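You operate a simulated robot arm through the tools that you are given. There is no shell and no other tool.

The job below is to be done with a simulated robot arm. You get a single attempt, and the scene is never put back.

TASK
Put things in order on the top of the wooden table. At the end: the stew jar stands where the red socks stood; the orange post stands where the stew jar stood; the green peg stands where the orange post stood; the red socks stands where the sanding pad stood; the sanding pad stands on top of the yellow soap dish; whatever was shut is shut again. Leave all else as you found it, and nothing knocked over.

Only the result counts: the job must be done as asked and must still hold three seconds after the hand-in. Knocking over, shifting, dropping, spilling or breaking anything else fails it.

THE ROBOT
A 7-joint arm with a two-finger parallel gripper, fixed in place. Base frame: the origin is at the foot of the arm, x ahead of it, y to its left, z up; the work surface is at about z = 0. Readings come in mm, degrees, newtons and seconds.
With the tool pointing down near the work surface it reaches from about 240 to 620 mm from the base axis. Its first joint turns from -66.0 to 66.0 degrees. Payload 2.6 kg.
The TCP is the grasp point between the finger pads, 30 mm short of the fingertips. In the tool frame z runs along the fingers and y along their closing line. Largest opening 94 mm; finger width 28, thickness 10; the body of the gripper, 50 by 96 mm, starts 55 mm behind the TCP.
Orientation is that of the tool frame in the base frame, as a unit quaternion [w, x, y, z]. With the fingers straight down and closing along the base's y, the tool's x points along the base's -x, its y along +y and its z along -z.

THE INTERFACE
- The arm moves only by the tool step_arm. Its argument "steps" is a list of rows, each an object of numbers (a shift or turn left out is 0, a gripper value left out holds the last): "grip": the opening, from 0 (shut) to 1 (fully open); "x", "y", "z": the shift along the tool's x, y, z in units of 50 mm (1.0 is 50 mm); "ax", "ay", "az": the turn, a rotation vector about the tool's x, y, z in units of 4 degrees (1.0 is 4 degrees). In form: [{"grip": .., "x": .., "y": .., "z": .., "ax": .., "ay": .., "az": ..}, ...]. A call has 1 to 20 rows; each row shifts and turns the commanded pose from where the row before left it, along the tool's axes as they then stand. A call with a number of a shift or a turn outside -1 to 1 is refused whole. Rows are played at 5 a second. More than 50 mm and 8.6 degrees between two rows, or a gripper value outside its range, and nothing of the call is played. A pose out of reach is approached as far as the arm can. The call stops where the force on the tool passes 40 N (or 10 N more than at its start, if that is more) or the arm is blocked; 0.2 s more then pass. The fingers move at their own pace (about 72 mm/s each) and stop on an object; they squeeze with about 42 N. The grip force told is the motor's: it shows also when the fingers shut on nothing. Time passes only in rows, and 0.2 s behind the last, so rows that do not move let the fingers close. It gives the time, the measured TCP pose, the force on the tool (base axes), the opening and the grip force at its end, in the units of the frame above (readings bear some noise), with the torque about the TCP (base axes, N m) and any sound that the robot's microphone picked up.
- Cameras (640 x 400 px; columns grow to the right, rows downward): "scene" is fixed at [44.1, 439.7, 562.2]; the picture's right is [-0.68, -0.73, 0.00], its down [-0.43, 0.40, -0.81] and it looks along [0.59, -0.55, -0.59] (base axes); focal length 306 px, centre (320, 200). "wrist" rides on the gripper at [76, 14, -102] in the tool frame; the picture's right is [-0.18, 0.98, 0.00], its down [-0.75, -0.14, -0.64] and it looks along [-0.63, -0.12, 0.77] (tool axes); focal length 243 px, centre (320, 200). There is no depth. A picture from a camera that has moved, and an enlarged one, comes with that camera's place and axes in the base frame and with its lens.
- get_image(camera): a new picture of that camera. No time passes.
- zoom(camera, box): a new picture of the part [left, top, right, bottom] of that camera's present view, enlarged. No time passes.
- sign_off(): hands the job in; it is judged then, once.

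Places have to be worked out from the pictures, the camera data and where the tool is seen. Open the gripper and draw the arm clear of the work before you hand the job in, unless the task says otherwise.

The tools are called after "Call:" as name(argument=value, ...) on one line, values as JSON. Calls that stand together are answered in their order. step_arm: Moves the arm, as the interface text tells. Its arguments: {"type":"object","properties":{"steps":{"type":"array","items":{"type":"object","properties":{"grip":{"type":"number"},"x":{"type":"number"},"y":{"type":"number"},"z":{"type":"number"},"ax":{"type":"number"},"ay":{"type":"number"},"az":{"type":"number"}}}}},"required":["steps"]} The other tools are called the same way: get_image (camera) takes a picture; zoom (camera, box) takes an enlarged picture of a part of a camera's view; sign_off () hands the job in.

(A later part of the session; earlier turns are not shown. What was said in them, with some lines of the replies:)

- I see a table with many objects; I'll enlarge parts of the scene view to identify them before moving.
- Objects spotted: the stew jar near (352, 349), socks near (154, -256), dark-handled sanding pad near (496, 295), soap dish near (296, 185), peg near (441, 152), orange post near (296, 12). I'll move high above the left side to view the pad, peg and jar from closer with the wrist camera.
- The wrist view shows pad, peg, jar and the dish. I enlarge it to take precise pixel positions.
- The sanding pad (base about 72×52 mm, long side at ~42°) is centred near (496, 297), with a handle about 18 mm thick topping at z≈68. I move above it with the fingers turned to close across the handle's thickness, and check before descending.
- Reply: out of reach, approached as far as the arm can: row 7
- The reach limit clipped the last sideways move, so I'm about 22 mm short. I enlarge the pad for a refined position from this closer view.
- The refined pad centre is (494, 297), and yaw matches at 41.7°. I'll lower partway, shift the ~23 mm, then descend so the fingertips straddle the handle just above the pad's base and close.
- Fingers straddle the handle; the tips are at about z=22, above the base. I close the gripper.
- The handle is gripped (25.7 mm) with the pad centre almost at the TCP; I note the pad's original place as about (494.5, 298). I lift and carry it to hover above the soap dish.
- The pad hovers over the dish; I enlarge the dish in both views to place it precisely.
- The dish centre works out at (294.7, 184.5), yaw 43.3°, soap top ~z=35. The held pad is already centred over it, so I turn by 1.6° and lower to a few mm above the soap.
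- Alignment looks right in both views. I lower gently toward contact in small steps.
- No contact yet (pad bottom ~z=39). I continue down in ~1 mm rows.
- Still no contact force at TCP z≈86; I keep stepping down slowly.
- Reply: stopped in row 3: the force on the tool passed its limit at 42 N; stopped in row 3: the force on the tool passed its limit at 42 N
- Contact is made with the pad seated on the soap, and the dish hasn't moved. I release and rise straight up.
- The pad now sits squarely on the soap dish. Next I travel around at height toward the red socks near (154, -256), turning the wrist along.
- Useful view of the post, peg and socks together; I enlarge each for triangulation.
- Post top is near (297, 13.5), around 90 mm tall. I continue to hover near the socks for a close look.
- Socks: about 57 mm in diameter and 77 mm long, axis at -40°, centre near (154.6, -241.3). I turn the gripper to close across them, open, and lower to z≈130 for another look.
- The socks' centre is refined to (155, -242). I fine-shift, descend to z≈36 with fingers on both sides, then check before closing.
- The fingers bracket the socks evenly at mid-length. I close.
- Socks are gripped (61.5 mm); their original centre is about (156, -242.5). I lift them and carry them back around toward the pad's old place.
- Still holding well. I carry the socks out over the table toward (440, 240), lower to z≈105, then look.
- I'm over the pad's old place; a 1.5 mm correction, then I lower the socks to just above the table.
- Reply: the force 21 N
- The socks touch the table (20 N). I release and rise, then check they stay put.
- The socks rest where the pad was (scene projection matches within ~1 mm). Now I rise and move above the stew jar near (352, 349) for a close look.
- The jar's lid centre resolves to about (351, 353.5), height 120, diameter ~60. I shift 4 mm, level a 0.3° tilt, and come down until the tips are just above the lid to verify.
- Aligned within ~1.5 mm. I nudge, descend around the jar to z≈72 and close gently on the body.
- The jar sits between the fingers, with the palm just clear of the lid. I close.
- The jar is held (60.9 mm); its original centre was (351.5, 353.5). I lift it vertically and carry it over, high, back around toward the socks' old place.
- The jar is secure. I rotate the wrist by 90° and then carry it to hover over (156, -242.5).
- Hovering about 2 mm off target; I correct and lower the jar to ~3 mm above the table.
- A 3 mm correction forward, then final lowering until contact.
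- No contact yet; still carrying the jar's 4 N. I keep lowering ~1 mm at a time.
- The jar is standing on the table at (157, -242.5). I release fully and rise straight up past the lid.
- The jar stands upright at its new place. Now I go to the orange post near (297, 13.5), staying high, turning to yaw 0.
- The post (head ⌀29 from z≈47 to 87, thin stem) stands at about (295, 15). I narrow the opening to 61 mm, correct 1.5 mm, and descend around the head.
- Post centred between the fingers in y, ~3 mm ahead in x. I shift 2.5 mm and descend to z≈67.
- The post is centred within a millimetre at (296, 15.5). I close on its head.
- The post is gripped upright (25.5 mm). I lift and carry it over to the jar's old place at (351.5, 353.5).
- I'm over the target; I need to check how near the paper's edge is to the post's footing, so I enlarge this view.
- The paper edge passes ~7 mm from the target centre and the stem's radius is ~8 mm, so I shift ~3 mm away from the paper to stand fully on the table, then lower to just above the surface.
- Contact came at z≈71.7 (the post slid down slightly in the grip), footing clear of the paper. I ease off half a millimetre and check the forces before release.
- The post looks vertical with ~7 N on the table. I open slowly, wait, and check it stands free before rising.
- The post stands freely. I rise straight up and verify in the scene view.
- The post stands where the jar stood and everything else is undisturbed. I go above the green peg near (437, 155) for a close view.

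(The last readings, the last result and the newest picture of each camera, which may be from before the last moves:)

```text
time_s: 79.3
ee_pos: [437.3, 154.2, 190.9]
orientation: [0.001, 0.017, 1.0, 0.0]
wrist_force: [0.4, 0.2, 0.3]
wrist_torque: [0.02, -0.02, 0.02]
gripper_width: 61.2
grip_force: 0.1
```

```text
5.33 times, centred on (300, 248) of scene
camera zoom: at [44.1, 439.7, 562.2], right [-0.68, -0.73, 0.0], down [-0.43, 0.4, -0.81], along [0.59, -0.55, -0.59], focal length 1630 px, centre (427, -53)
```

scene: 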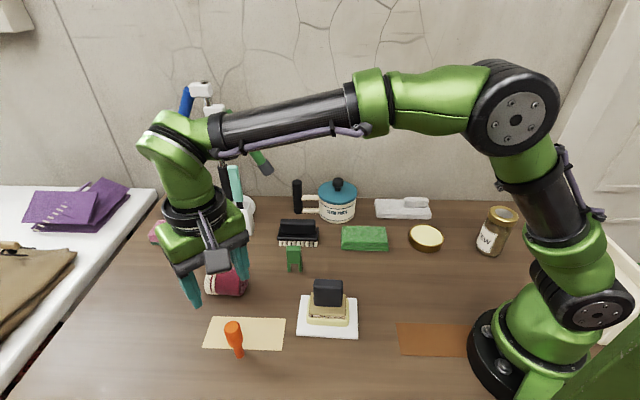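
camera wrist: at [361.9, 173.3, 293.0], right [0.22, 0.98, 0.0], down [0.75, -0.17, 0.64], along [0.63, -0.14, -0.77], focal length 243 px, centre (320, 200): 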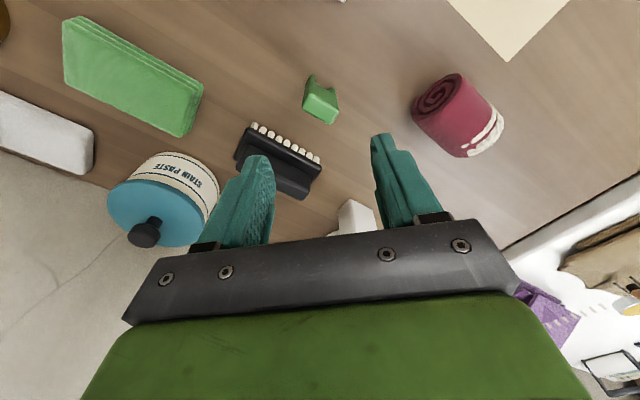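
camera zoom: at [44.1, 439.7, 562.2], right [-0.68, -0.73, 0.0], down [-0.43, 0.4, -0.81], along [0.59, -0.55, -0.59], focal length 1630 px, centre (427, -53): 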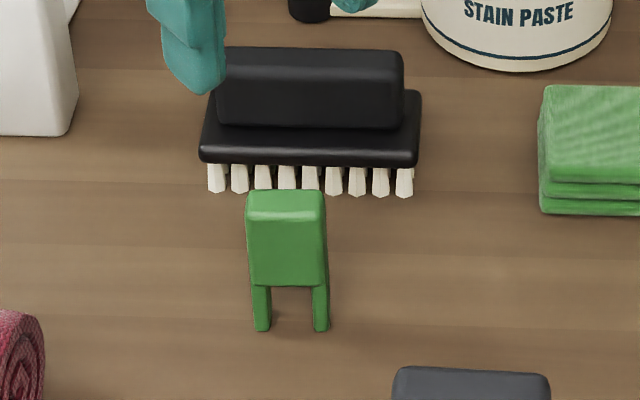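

The peg (≈32 × 17 mm top, ~68 mm tall, legs below z≈29) is centred near (438.5, 156) with its broad side along ~47.5°. I rotate so the fingers close across its thickness, then look again.

Call:
step_arm(steps=[{"az": -1}, {"az": -1}, {"az": -1}, {"az": -1}, {"az": -1}, {"az": -1}, {"az": -1}, {"az": -1}, {"az": -1}, {"az": -1}, {"az": -1}, {"az": -1}, {"az": -0.375}, {"z": 0.8}, {}])

Call:
get_image(camera="wrist")

Call:
zoom(camera="wrist", box=[260, 70, 380, 180])

Call:
zoom(camera="scene", box=[240, 190, 350, 285])

```text
time_s: 82.5
ee_pos: [438.2, 154.1, 152.1]
orientation: [0.0, -0.403, 0.915, 0.0]
wrist_force: [-0.3, -0.2, 0.0]
wrist_torque: [0.04, 0.02, -0.02]
gripper_width: 61.2
grip_force: 0.0
```

```text
taken
camera wrist: at [376.4, 108.3, 254.0], right [-0.6, 0.8, 0.0], down [0.61, 0.46, 0.64], along [0.51, 0.39, -0.77], focal length 243 px, centre (320, 200)
```

wrist: 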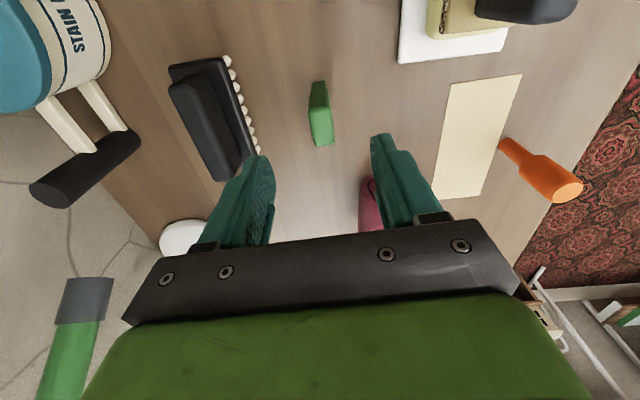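

```text
3.64 times, centred on (320, 125) of wrist
camera zoom: at [376.4, 108.3, 254.0], right [-0.6, 0.8, 0.0], down [0.61, 0.46, 0.64], along [0.51, 0.39, -0.77], focal length 882 px, centre (320, 473)
```

zoom: 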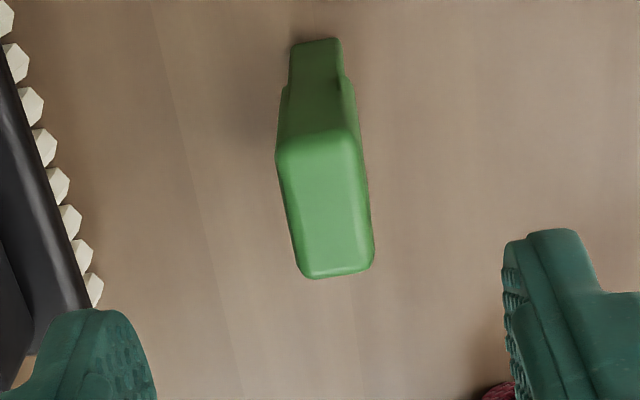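

```text
4.21 times, centred on (295, 238) of scene
camera zoom: at [44.1, 439.7, 562.2], right [-0.68, -0.73, 0.0], down [-0.43, 0.4, -0.81], along [0.59, -0.55, -0.59], focal length 1287 px, centre (425, 42)
```

zoom: 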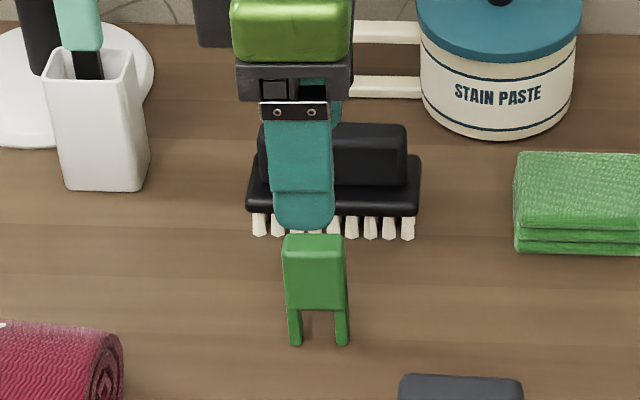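

Peg centre is confirmed at (438.5, 157), yaw 45.7°. I trim 2 mm and 1.8°, then descend to z≈50 around its body.

Call:
step_arm(steps=[{"x": -0.043, "y": 0.024}, {"az": 0.45}, {"z": 0.7}, {"z": 0.7}, {"z": 0.64}, {}])

Call:
zoom(camera="wrist", box=[220, 60, 420, 240])

Call:
zoom(camera="scene", box=[240, 190, 350, 285])

```text
time_s: 84.0
ee_pos: [437.9, 157.8, 50.3]
orientation: [-0.001, -0.389, 0.921, 0.001]
wrist_force: [0.0, -0.2, -0.3]
wrist_torque: [0.04, 0.02, 0.03]
gripper_width: 61.0
grip_force: 0.2
```

```text
2.22 times, centred on (320, 150) of wrist
camera zoom: at [374.0, 115.0, 151.6], right [-0.57, 0.82, 0.0], down [0.63, 0.44, 0.64], along [0.52, 0.37, -0.77], focal length 539 px, centre (320, 311)
```

zoom: 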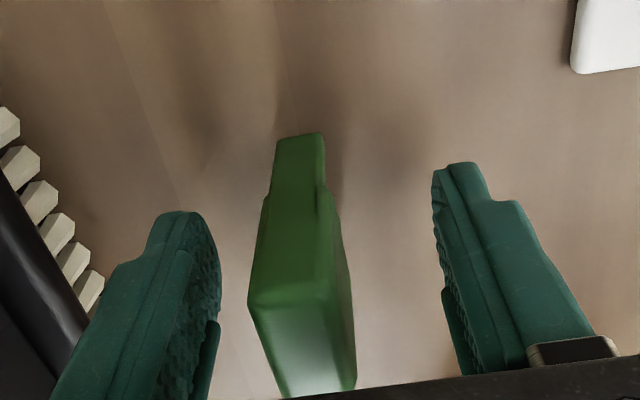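

```text
4.21 times, centred on (295, 238) of scene
camera zoom: at [44.1, 439.7, 562.2], right [-0.68, -0.73, 0.0], down [-0.43, 0.4, -0.81], along [0.59, -0.55, -0.59], focal length 1287 px, centre (425, 42)
```

zoom: 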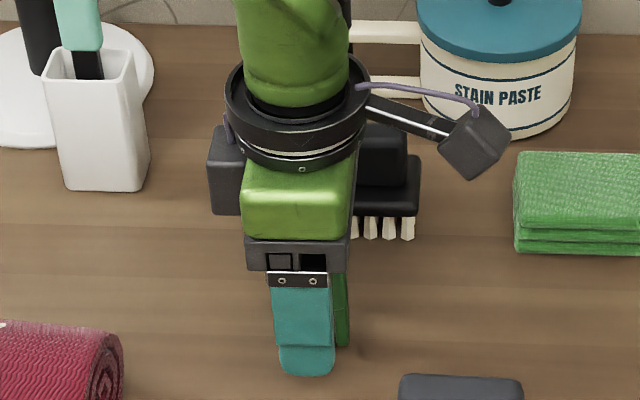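

The view shows the peg ~3 mm toward the left finger, so I shift sideways to centre it before closing (to avoid tipping it).

Call:
step_arm(steps=[{"y": -0.055}, {}])

Call:
zoom(camera="wrist", box=[220, 60, 420, 240])

```text
time_s: 84.5
ee_pos: [438.8, 156.1, 50.1]
orientation: [0.0, -0.387, 0.922, 0.0]
wrist_force: [-0.7, 0.8, 0.2]
wrist_torque: [0.0, 0.02, 0.01]
gripper_width: 61.2
grip_force: 0.0
```

```text
2.22 times, centred on (320, 150) of wrist
camera zoom: at [376.2, 112.4, 151.8], right [-0.57, 0.82, 0.0], down [0.63, 0.44, 0.64], along [0.53, 0.37, -0.77], focal length 539 px, centre (320, 311)
```

zoom: 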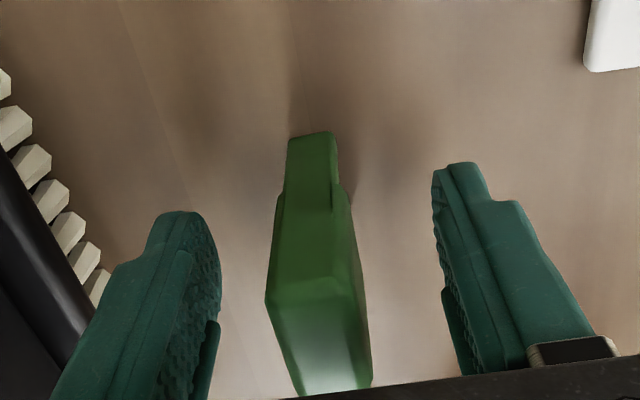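

Now centred. I close on the peg.

Call:
step_arm(steps=[{"grip": 0.4}, {"grip": 0.25}, {"grip": 0.1}, {"grip": 0}, {"grip": 0}])

Call:
zoom(camera="wrist", box=[220, 60, 420, 240])

Call:
zoom(camera="scene", box=[240, 190, 350, 285])

```text
time_s: 85.8
ee_pos: [438.7, 155.8, 49.3]
orientation: [0.0, -0.389, 0.921, 0.001]
wrist_force: [-0.6, -1.5, 0.3]
wrist_torque: [0.02, 0.0, 0.01]
gripper_width: 20.9
grip_force: 41.8
```

```text
2.22 times, centred on (320, 150) of wrist
camera zoom: at [376.2, 112.5, 151.8], right [-0.57, 0.82, 0.0], down [0.63, 0.44, 0.64], along [0.53, 0.37, -0.77], focal length 539 px, centre (320, 311)
```

zoom: 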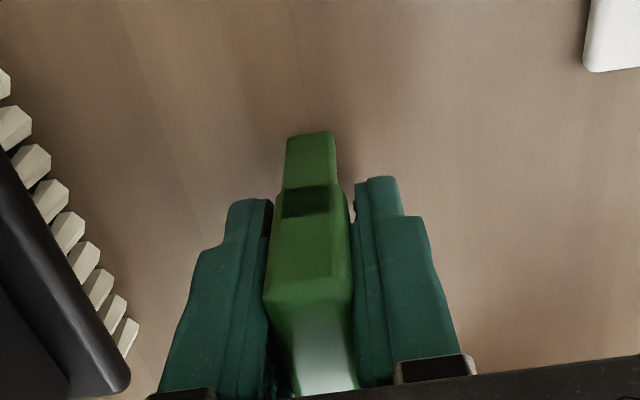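

```text
4.21 times, centred on (295, 238) of scene
camera zoom: at [44.1, 439.7, 562.2], right [-0.68, -0.73, 0.0], down [-0.43, 0.4, -0.81], along [0.59, -0.55, -0.59], focal length 1287 px, centre (425, 42)
```

zoom: 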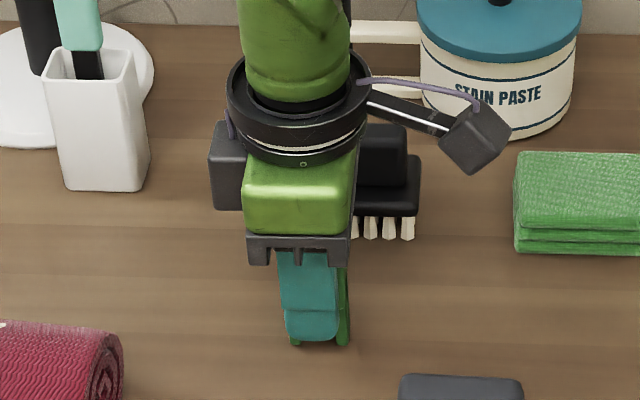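

The peg is gripped (20.9 mm). I lift it and carry it to the post's old place at (296, 15.3).

Call:
step_arm(steps=[{"z": -0.3}, {"z": -0.8}, {"z": -0.9}, {"z": -0.6}, {"x": 0.802, "y": 0.0154}, {"x": 0.802, "y": 0.0154}, {"x": 0.802, "y": 0.0154}, {"x": 0.802, "y": 0.0154}, {"x": 0.802, "y": 0.0154}, {}])

Call:
get_image(camera="wrist")

Call:
get_image(camera="scene")

```text
time_s: 88.0
ee_pos: [298.1, 14.0, 180.2]
orientation: [0.0, -0.388, 0.922, -0.001]
wrist_force: [-0.3, 0.8, -0.4]
wrist_torque: [0.03, -0.02, -0.03]
gripper_width: 20.9
grip_force: 42.0
```

```text
taken
camera wrist: at [234.0, -28.9, 281.8], right [-0.57, 0.82, 0.0], down [0.63, 0.44, 0.64], along [0.53, 0.37, -0.77], focal length 243 px, centre (320, 200)
```

wrist: 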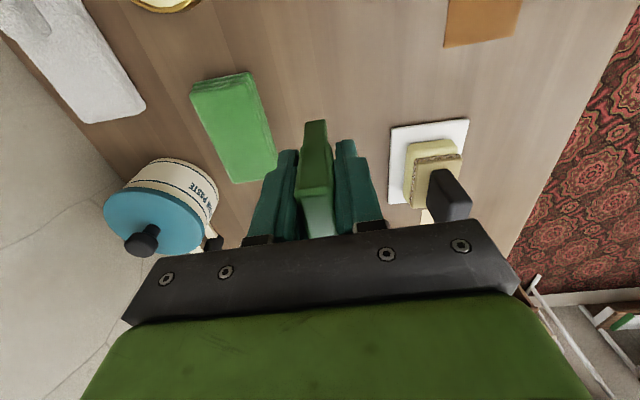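

```text
taken
```

scene: 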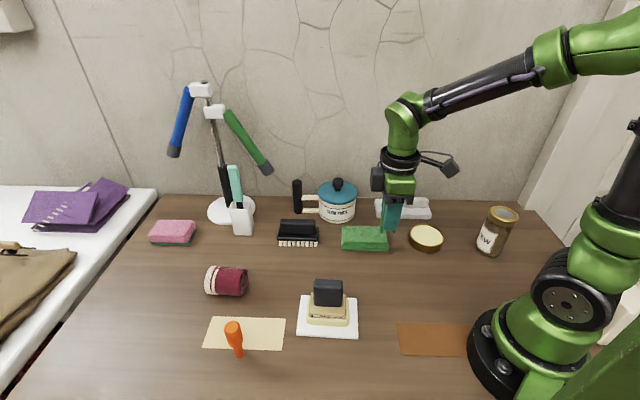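

Over the target within ~1.5 mm. I trim and lower the peg to just above the table.

Call:
step_arm(steps=[{"x": 0.015, "y": 0.027}, {"z": 0.8}, {"z": 0.8}, {"z": 0.7}, {"z": 0.2}, {}])

Call:
step_arm(steps=[{"z": 0.03}, {}])

Call:
zoom(camera="scene", box=[330, 190, 440, 290])

```text
time_s: 89.3
ee_pos: [292.3, 14.2, 53.8]
orientation: [0.0, -0.387, 0.922, 0.0]
wrist_force: [-0.4, 0.5, 0.1]
wrist_torque: [-0.02, 0.0, 0.01]
gripper_width: 20.7
grip_force: 42.5
```

```text
time_s: 90.0
ee_pos: [294.0, 14.5, 53.6]
orientation: [0.0, -0.389, 0.921, 0.0]
wrist_force: [0.0, 1.0, 0.3]
wrist_torque: [0.0, 0.04, 0.0]
gripper_width: 20.8
grip_force: 41.8
```

```text
4.00 times, centred on (385, 240) of scene
camera zoom: at [44.1, 439.7, 562.2], right [-0.68, -0.73, 0.0], down [-0.43, 0.4, -0.81], along [0.59, -0.55, -0.59], focal length 1223 px, centre (60, 40)
```

zoom: 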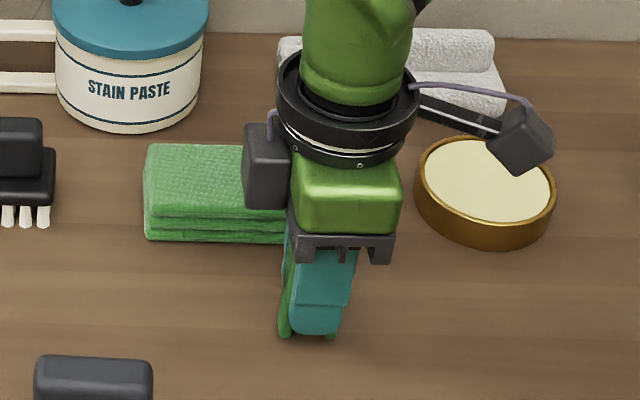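

Call:
zoom(camera="wrist", box=[220, 60, 420, 240])

```text
2.22 times, centred on (320, 150) of wrist
camera zoom: at [230.6, -28.7, 155.1], right [-0.57, 0.82, 0.0], down [0.63, 0.44, 0.64], along [0.53, 0.37, -0.77], focal length 539 px, centre (320, 311)
```

zoom: 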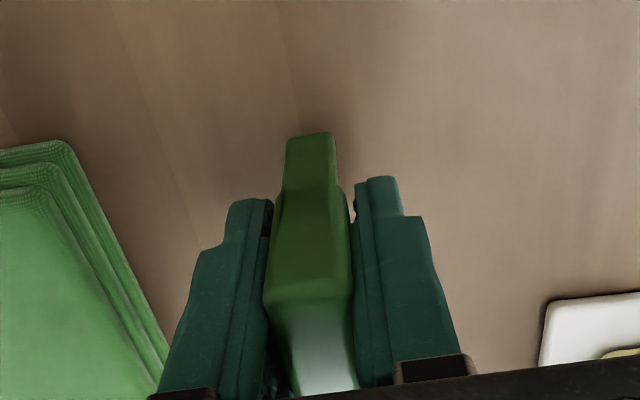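

The peg is ~2 mm short in x; I correct and lower until contact.

Call:
step_arm(steps=[{"x": -0.032, "y": -0.027}, {"z": 0.03}, {}])

Call:
step_arm(steps=[{"z": 0.02}, {}])

Call:
step_arm(steps=[{"z": 0.02}, {}])

```text
time_s: 90.8
ee_pos: [296.4, 16.2, 52.4]
orientation: [0.0, -0.388, 0.922, 0.0]
wrist_force: [0.0, 0.1, -0.4]
wrist_torque: [-0.01, 0.03, -0.03]
gripper_width: 20.7
grip_force: 41.7
```

```text
time_s: 91.3
ee_pos: [297.3, 15.5, 50.9]
orientation: [0.0, -0.388, 0.922, 0.0]
wrist_force: [0.8, -0.3, 0.7]
wrist_torque: [-0.02, -0.06, 0.0]
gripper_width: 20.7
grip_force: 42.6
```

```text
time_s: 92.0
ee_pos: [297.3, 15.9, 50.1]
orientation: [0.0, -0.387, 0.922, 0.0]
wrist_force: [-0.5, 0.3, -0.2]
wrist_torque: [0.01, -0.01, -0.02]
gripper_width: 20.8
grip_force: 42.1
```

No contact yet at z≈50; continuing down about 1 mm at a time.

Call:
step_arm(steps=[{"z": 0.02}, {}])

Call:
step_arm(steps=[{"z": 0.015}, {}])

```text
time_s: 92.5
ee_pos: [297.2, 16.0, 49.9]
orientation: [0.0, -0.387, 0.922, 0.0]
wrist_force: [-3.9, -0.6, 15.8]
wrist_torque: [-0.09, 0.2, 0.01]
gripper_width: 20.9
grip_force: 42.2
```

```text
time_s: 93.2
ee_pos: [298.7, 15.4, 49.2]
orientation: [0.002, -0.388, 0.922, -0.001]
wrist_force: [-7.2, -3.0, 34.4]
wrist_torque: [-0.19, 0.39, -0.02]
gripper_width: 20.8
grip_force: 42.1
```

Firm contact. I ease back ~1 mm and open gently.

Call:
step_arm(steps=[{"z": -0.02}, {}, {"grip": 0.3}, {"grip": 0.4}, {"grip": 0.45}, {}])

Call:
zoom(camera="wrist", box=[220, 60, 420, 240])

Call:
zoom(camera="scene", box=[330, 190, 440, 290])

```text
time_s: 94.5
ee_pos: [296.7, 15.0, 50.0]
orientation: [0.0, -0.388, 0.922, 0.0]
wrist_force: [0.3, 0.1, 0.5]
wrist_torque: [-0.04, -0.02, -0.01]
gripper_width: 42.3
grip_force: 0.2
```

```text
2.22 times, centred on (320, 150) of wrist
camera zoom: at [233.8, -27.5, 151.5], right [-0.57, 0.82, 0.0], down [0.63, 0.44, 0.64], along [0.53, 0.37, -0.77], focal length 539 px, centre (320, 311)
```

zoom: 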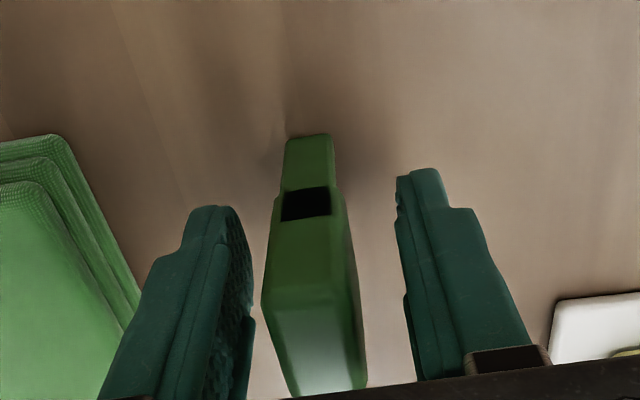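

```text
4.00 times, centred on (385, 240) of scene
camera zoom: at [44.1, 439.7, 562.2], right [-0.68, -0.73, 0.0], down [-0.43, 0.4, -0.81], along [0.59, -0.55, -0.59], focal length 1223 px, centre (60, 40)
```

zoom: 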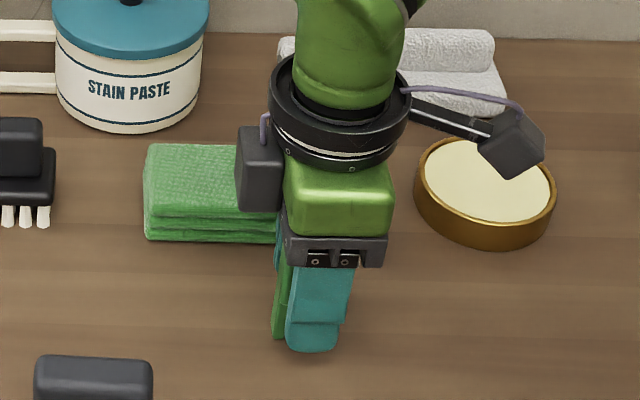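

The peg stands free between the fingers. I rise straight up and review the whole scene.

Call:
step_arm(steps=[{"z": -0.4}, {"z": -0.8}, {"z": -1}, {"z": -1}, {"z": -0.8}, {"x": 0.3, "grip": 1}, {}])

Call:
get_image(camera="scene")

Call:
get_image(camera="wrist")

```text
time_s: 96.2
ee_pos: [286.9, 4.0, 249.3]
orientation: [0.0, -0.388, 0.922, 0.0]
wrist_force: [0.4, 0.3, -0.1]
wrist_torque: [0.01, 0.03, -0.02]
gripper_width: 93.8
grip_force: 0.0
```

```text
taken
```

scene: 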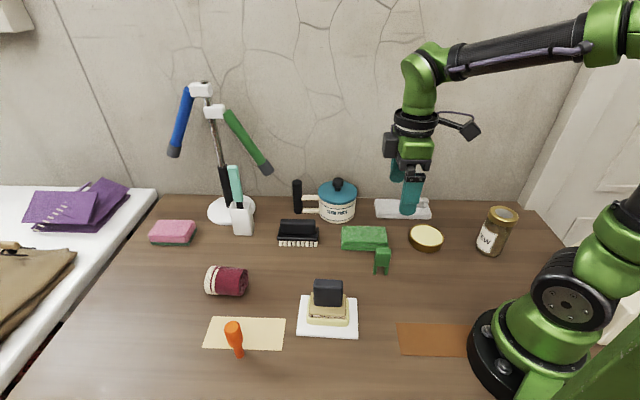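

```text
taken
camera wrist: at [223.5, -38.6, 351.6], right [-0.57, 0.82, 0.0], down [0.63, 0.44, 0.64], along [0.53, 0.37, -0.77], focal length 243 px, centre (320, 200)
```

wrist: 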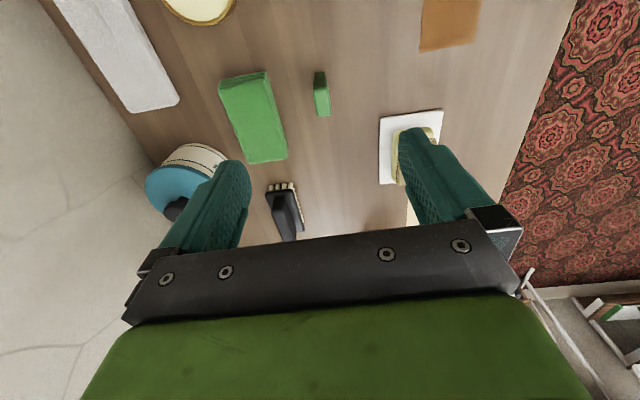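

All five moves appear done. I zoom in on the placed items to confirm everything stands properly before handing in.

Call:
zoom(camera="scene", box=[190, 240, 380, 370])

Call:
zoom(camera="scene", box=[330, 180, 530, 300])

```text
3.08 times, centred on (285, 305) of scene
camera zoom: at [44.1, 439.7, 562.2], right [-0.68, -0.73, 0.0], down [-0.43, 0.4, -0.81], along [0.59, -0.55, -0.59], focal length 940 px, centre (428, -123)
```

zoom: 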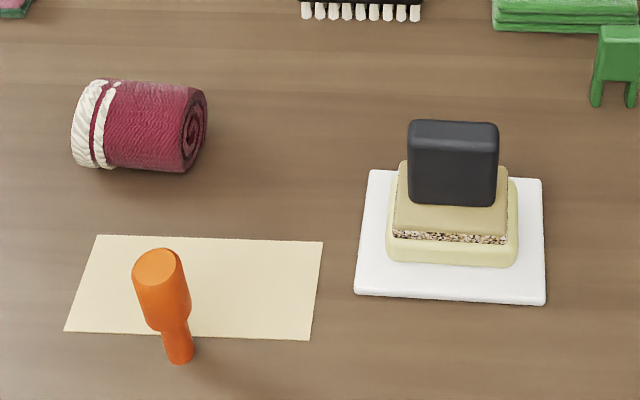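

```text
3.20 times, centred on (430, 240) of scene
camera zoom: at [44.1, 439.7, 562.2], right [-0.68, -0.73, 0.0], down [-0.43, 0.4, -0.81], along [0.59, -0.55, -0.59], focal length 978 px, centre (-32, 72)
```

zoom: 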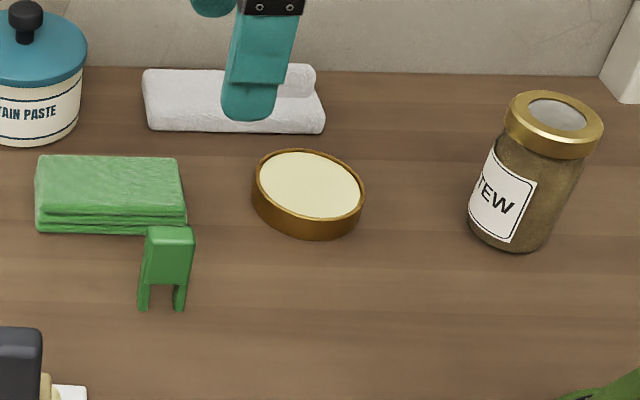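

Everything is upright and in place, the gripper is open and clear of the work. I hand the job in.

Call:
sign_off()

```text
The job is handed in.
```

I made all five moves and handed the job in. The last pictures show everything upright, with nothing else visibly shifted. The gripper was open and clear of the work. I have not been given the verdict.

| Item | Where it is now | Note |
|---|---|---|
| Stew jar | Where the red socks stood | Within a couple of mm by my estimate |
| Orange post | Where the stew jar stood | Set about 3 mm off centre so its foot clears the edge of the paper beside it |
| Green peg | Where the orange post stood | Within a couple of mm by my estimate |
| Red socks | Where the sanding pad stood | Lying on their side, as they were, but turned so they line up with the pad's old position |
| Sanding pad | On top of the soap in the yellow soap dish | Centred |

- **Names:** I took "yellow soap dish" to be the white dish holding the yellow soap. I took "sanding pad" to be the dark-handled block with the gritty base.
- **Shut things:** I opened nothing, so there was nothing to shut again.
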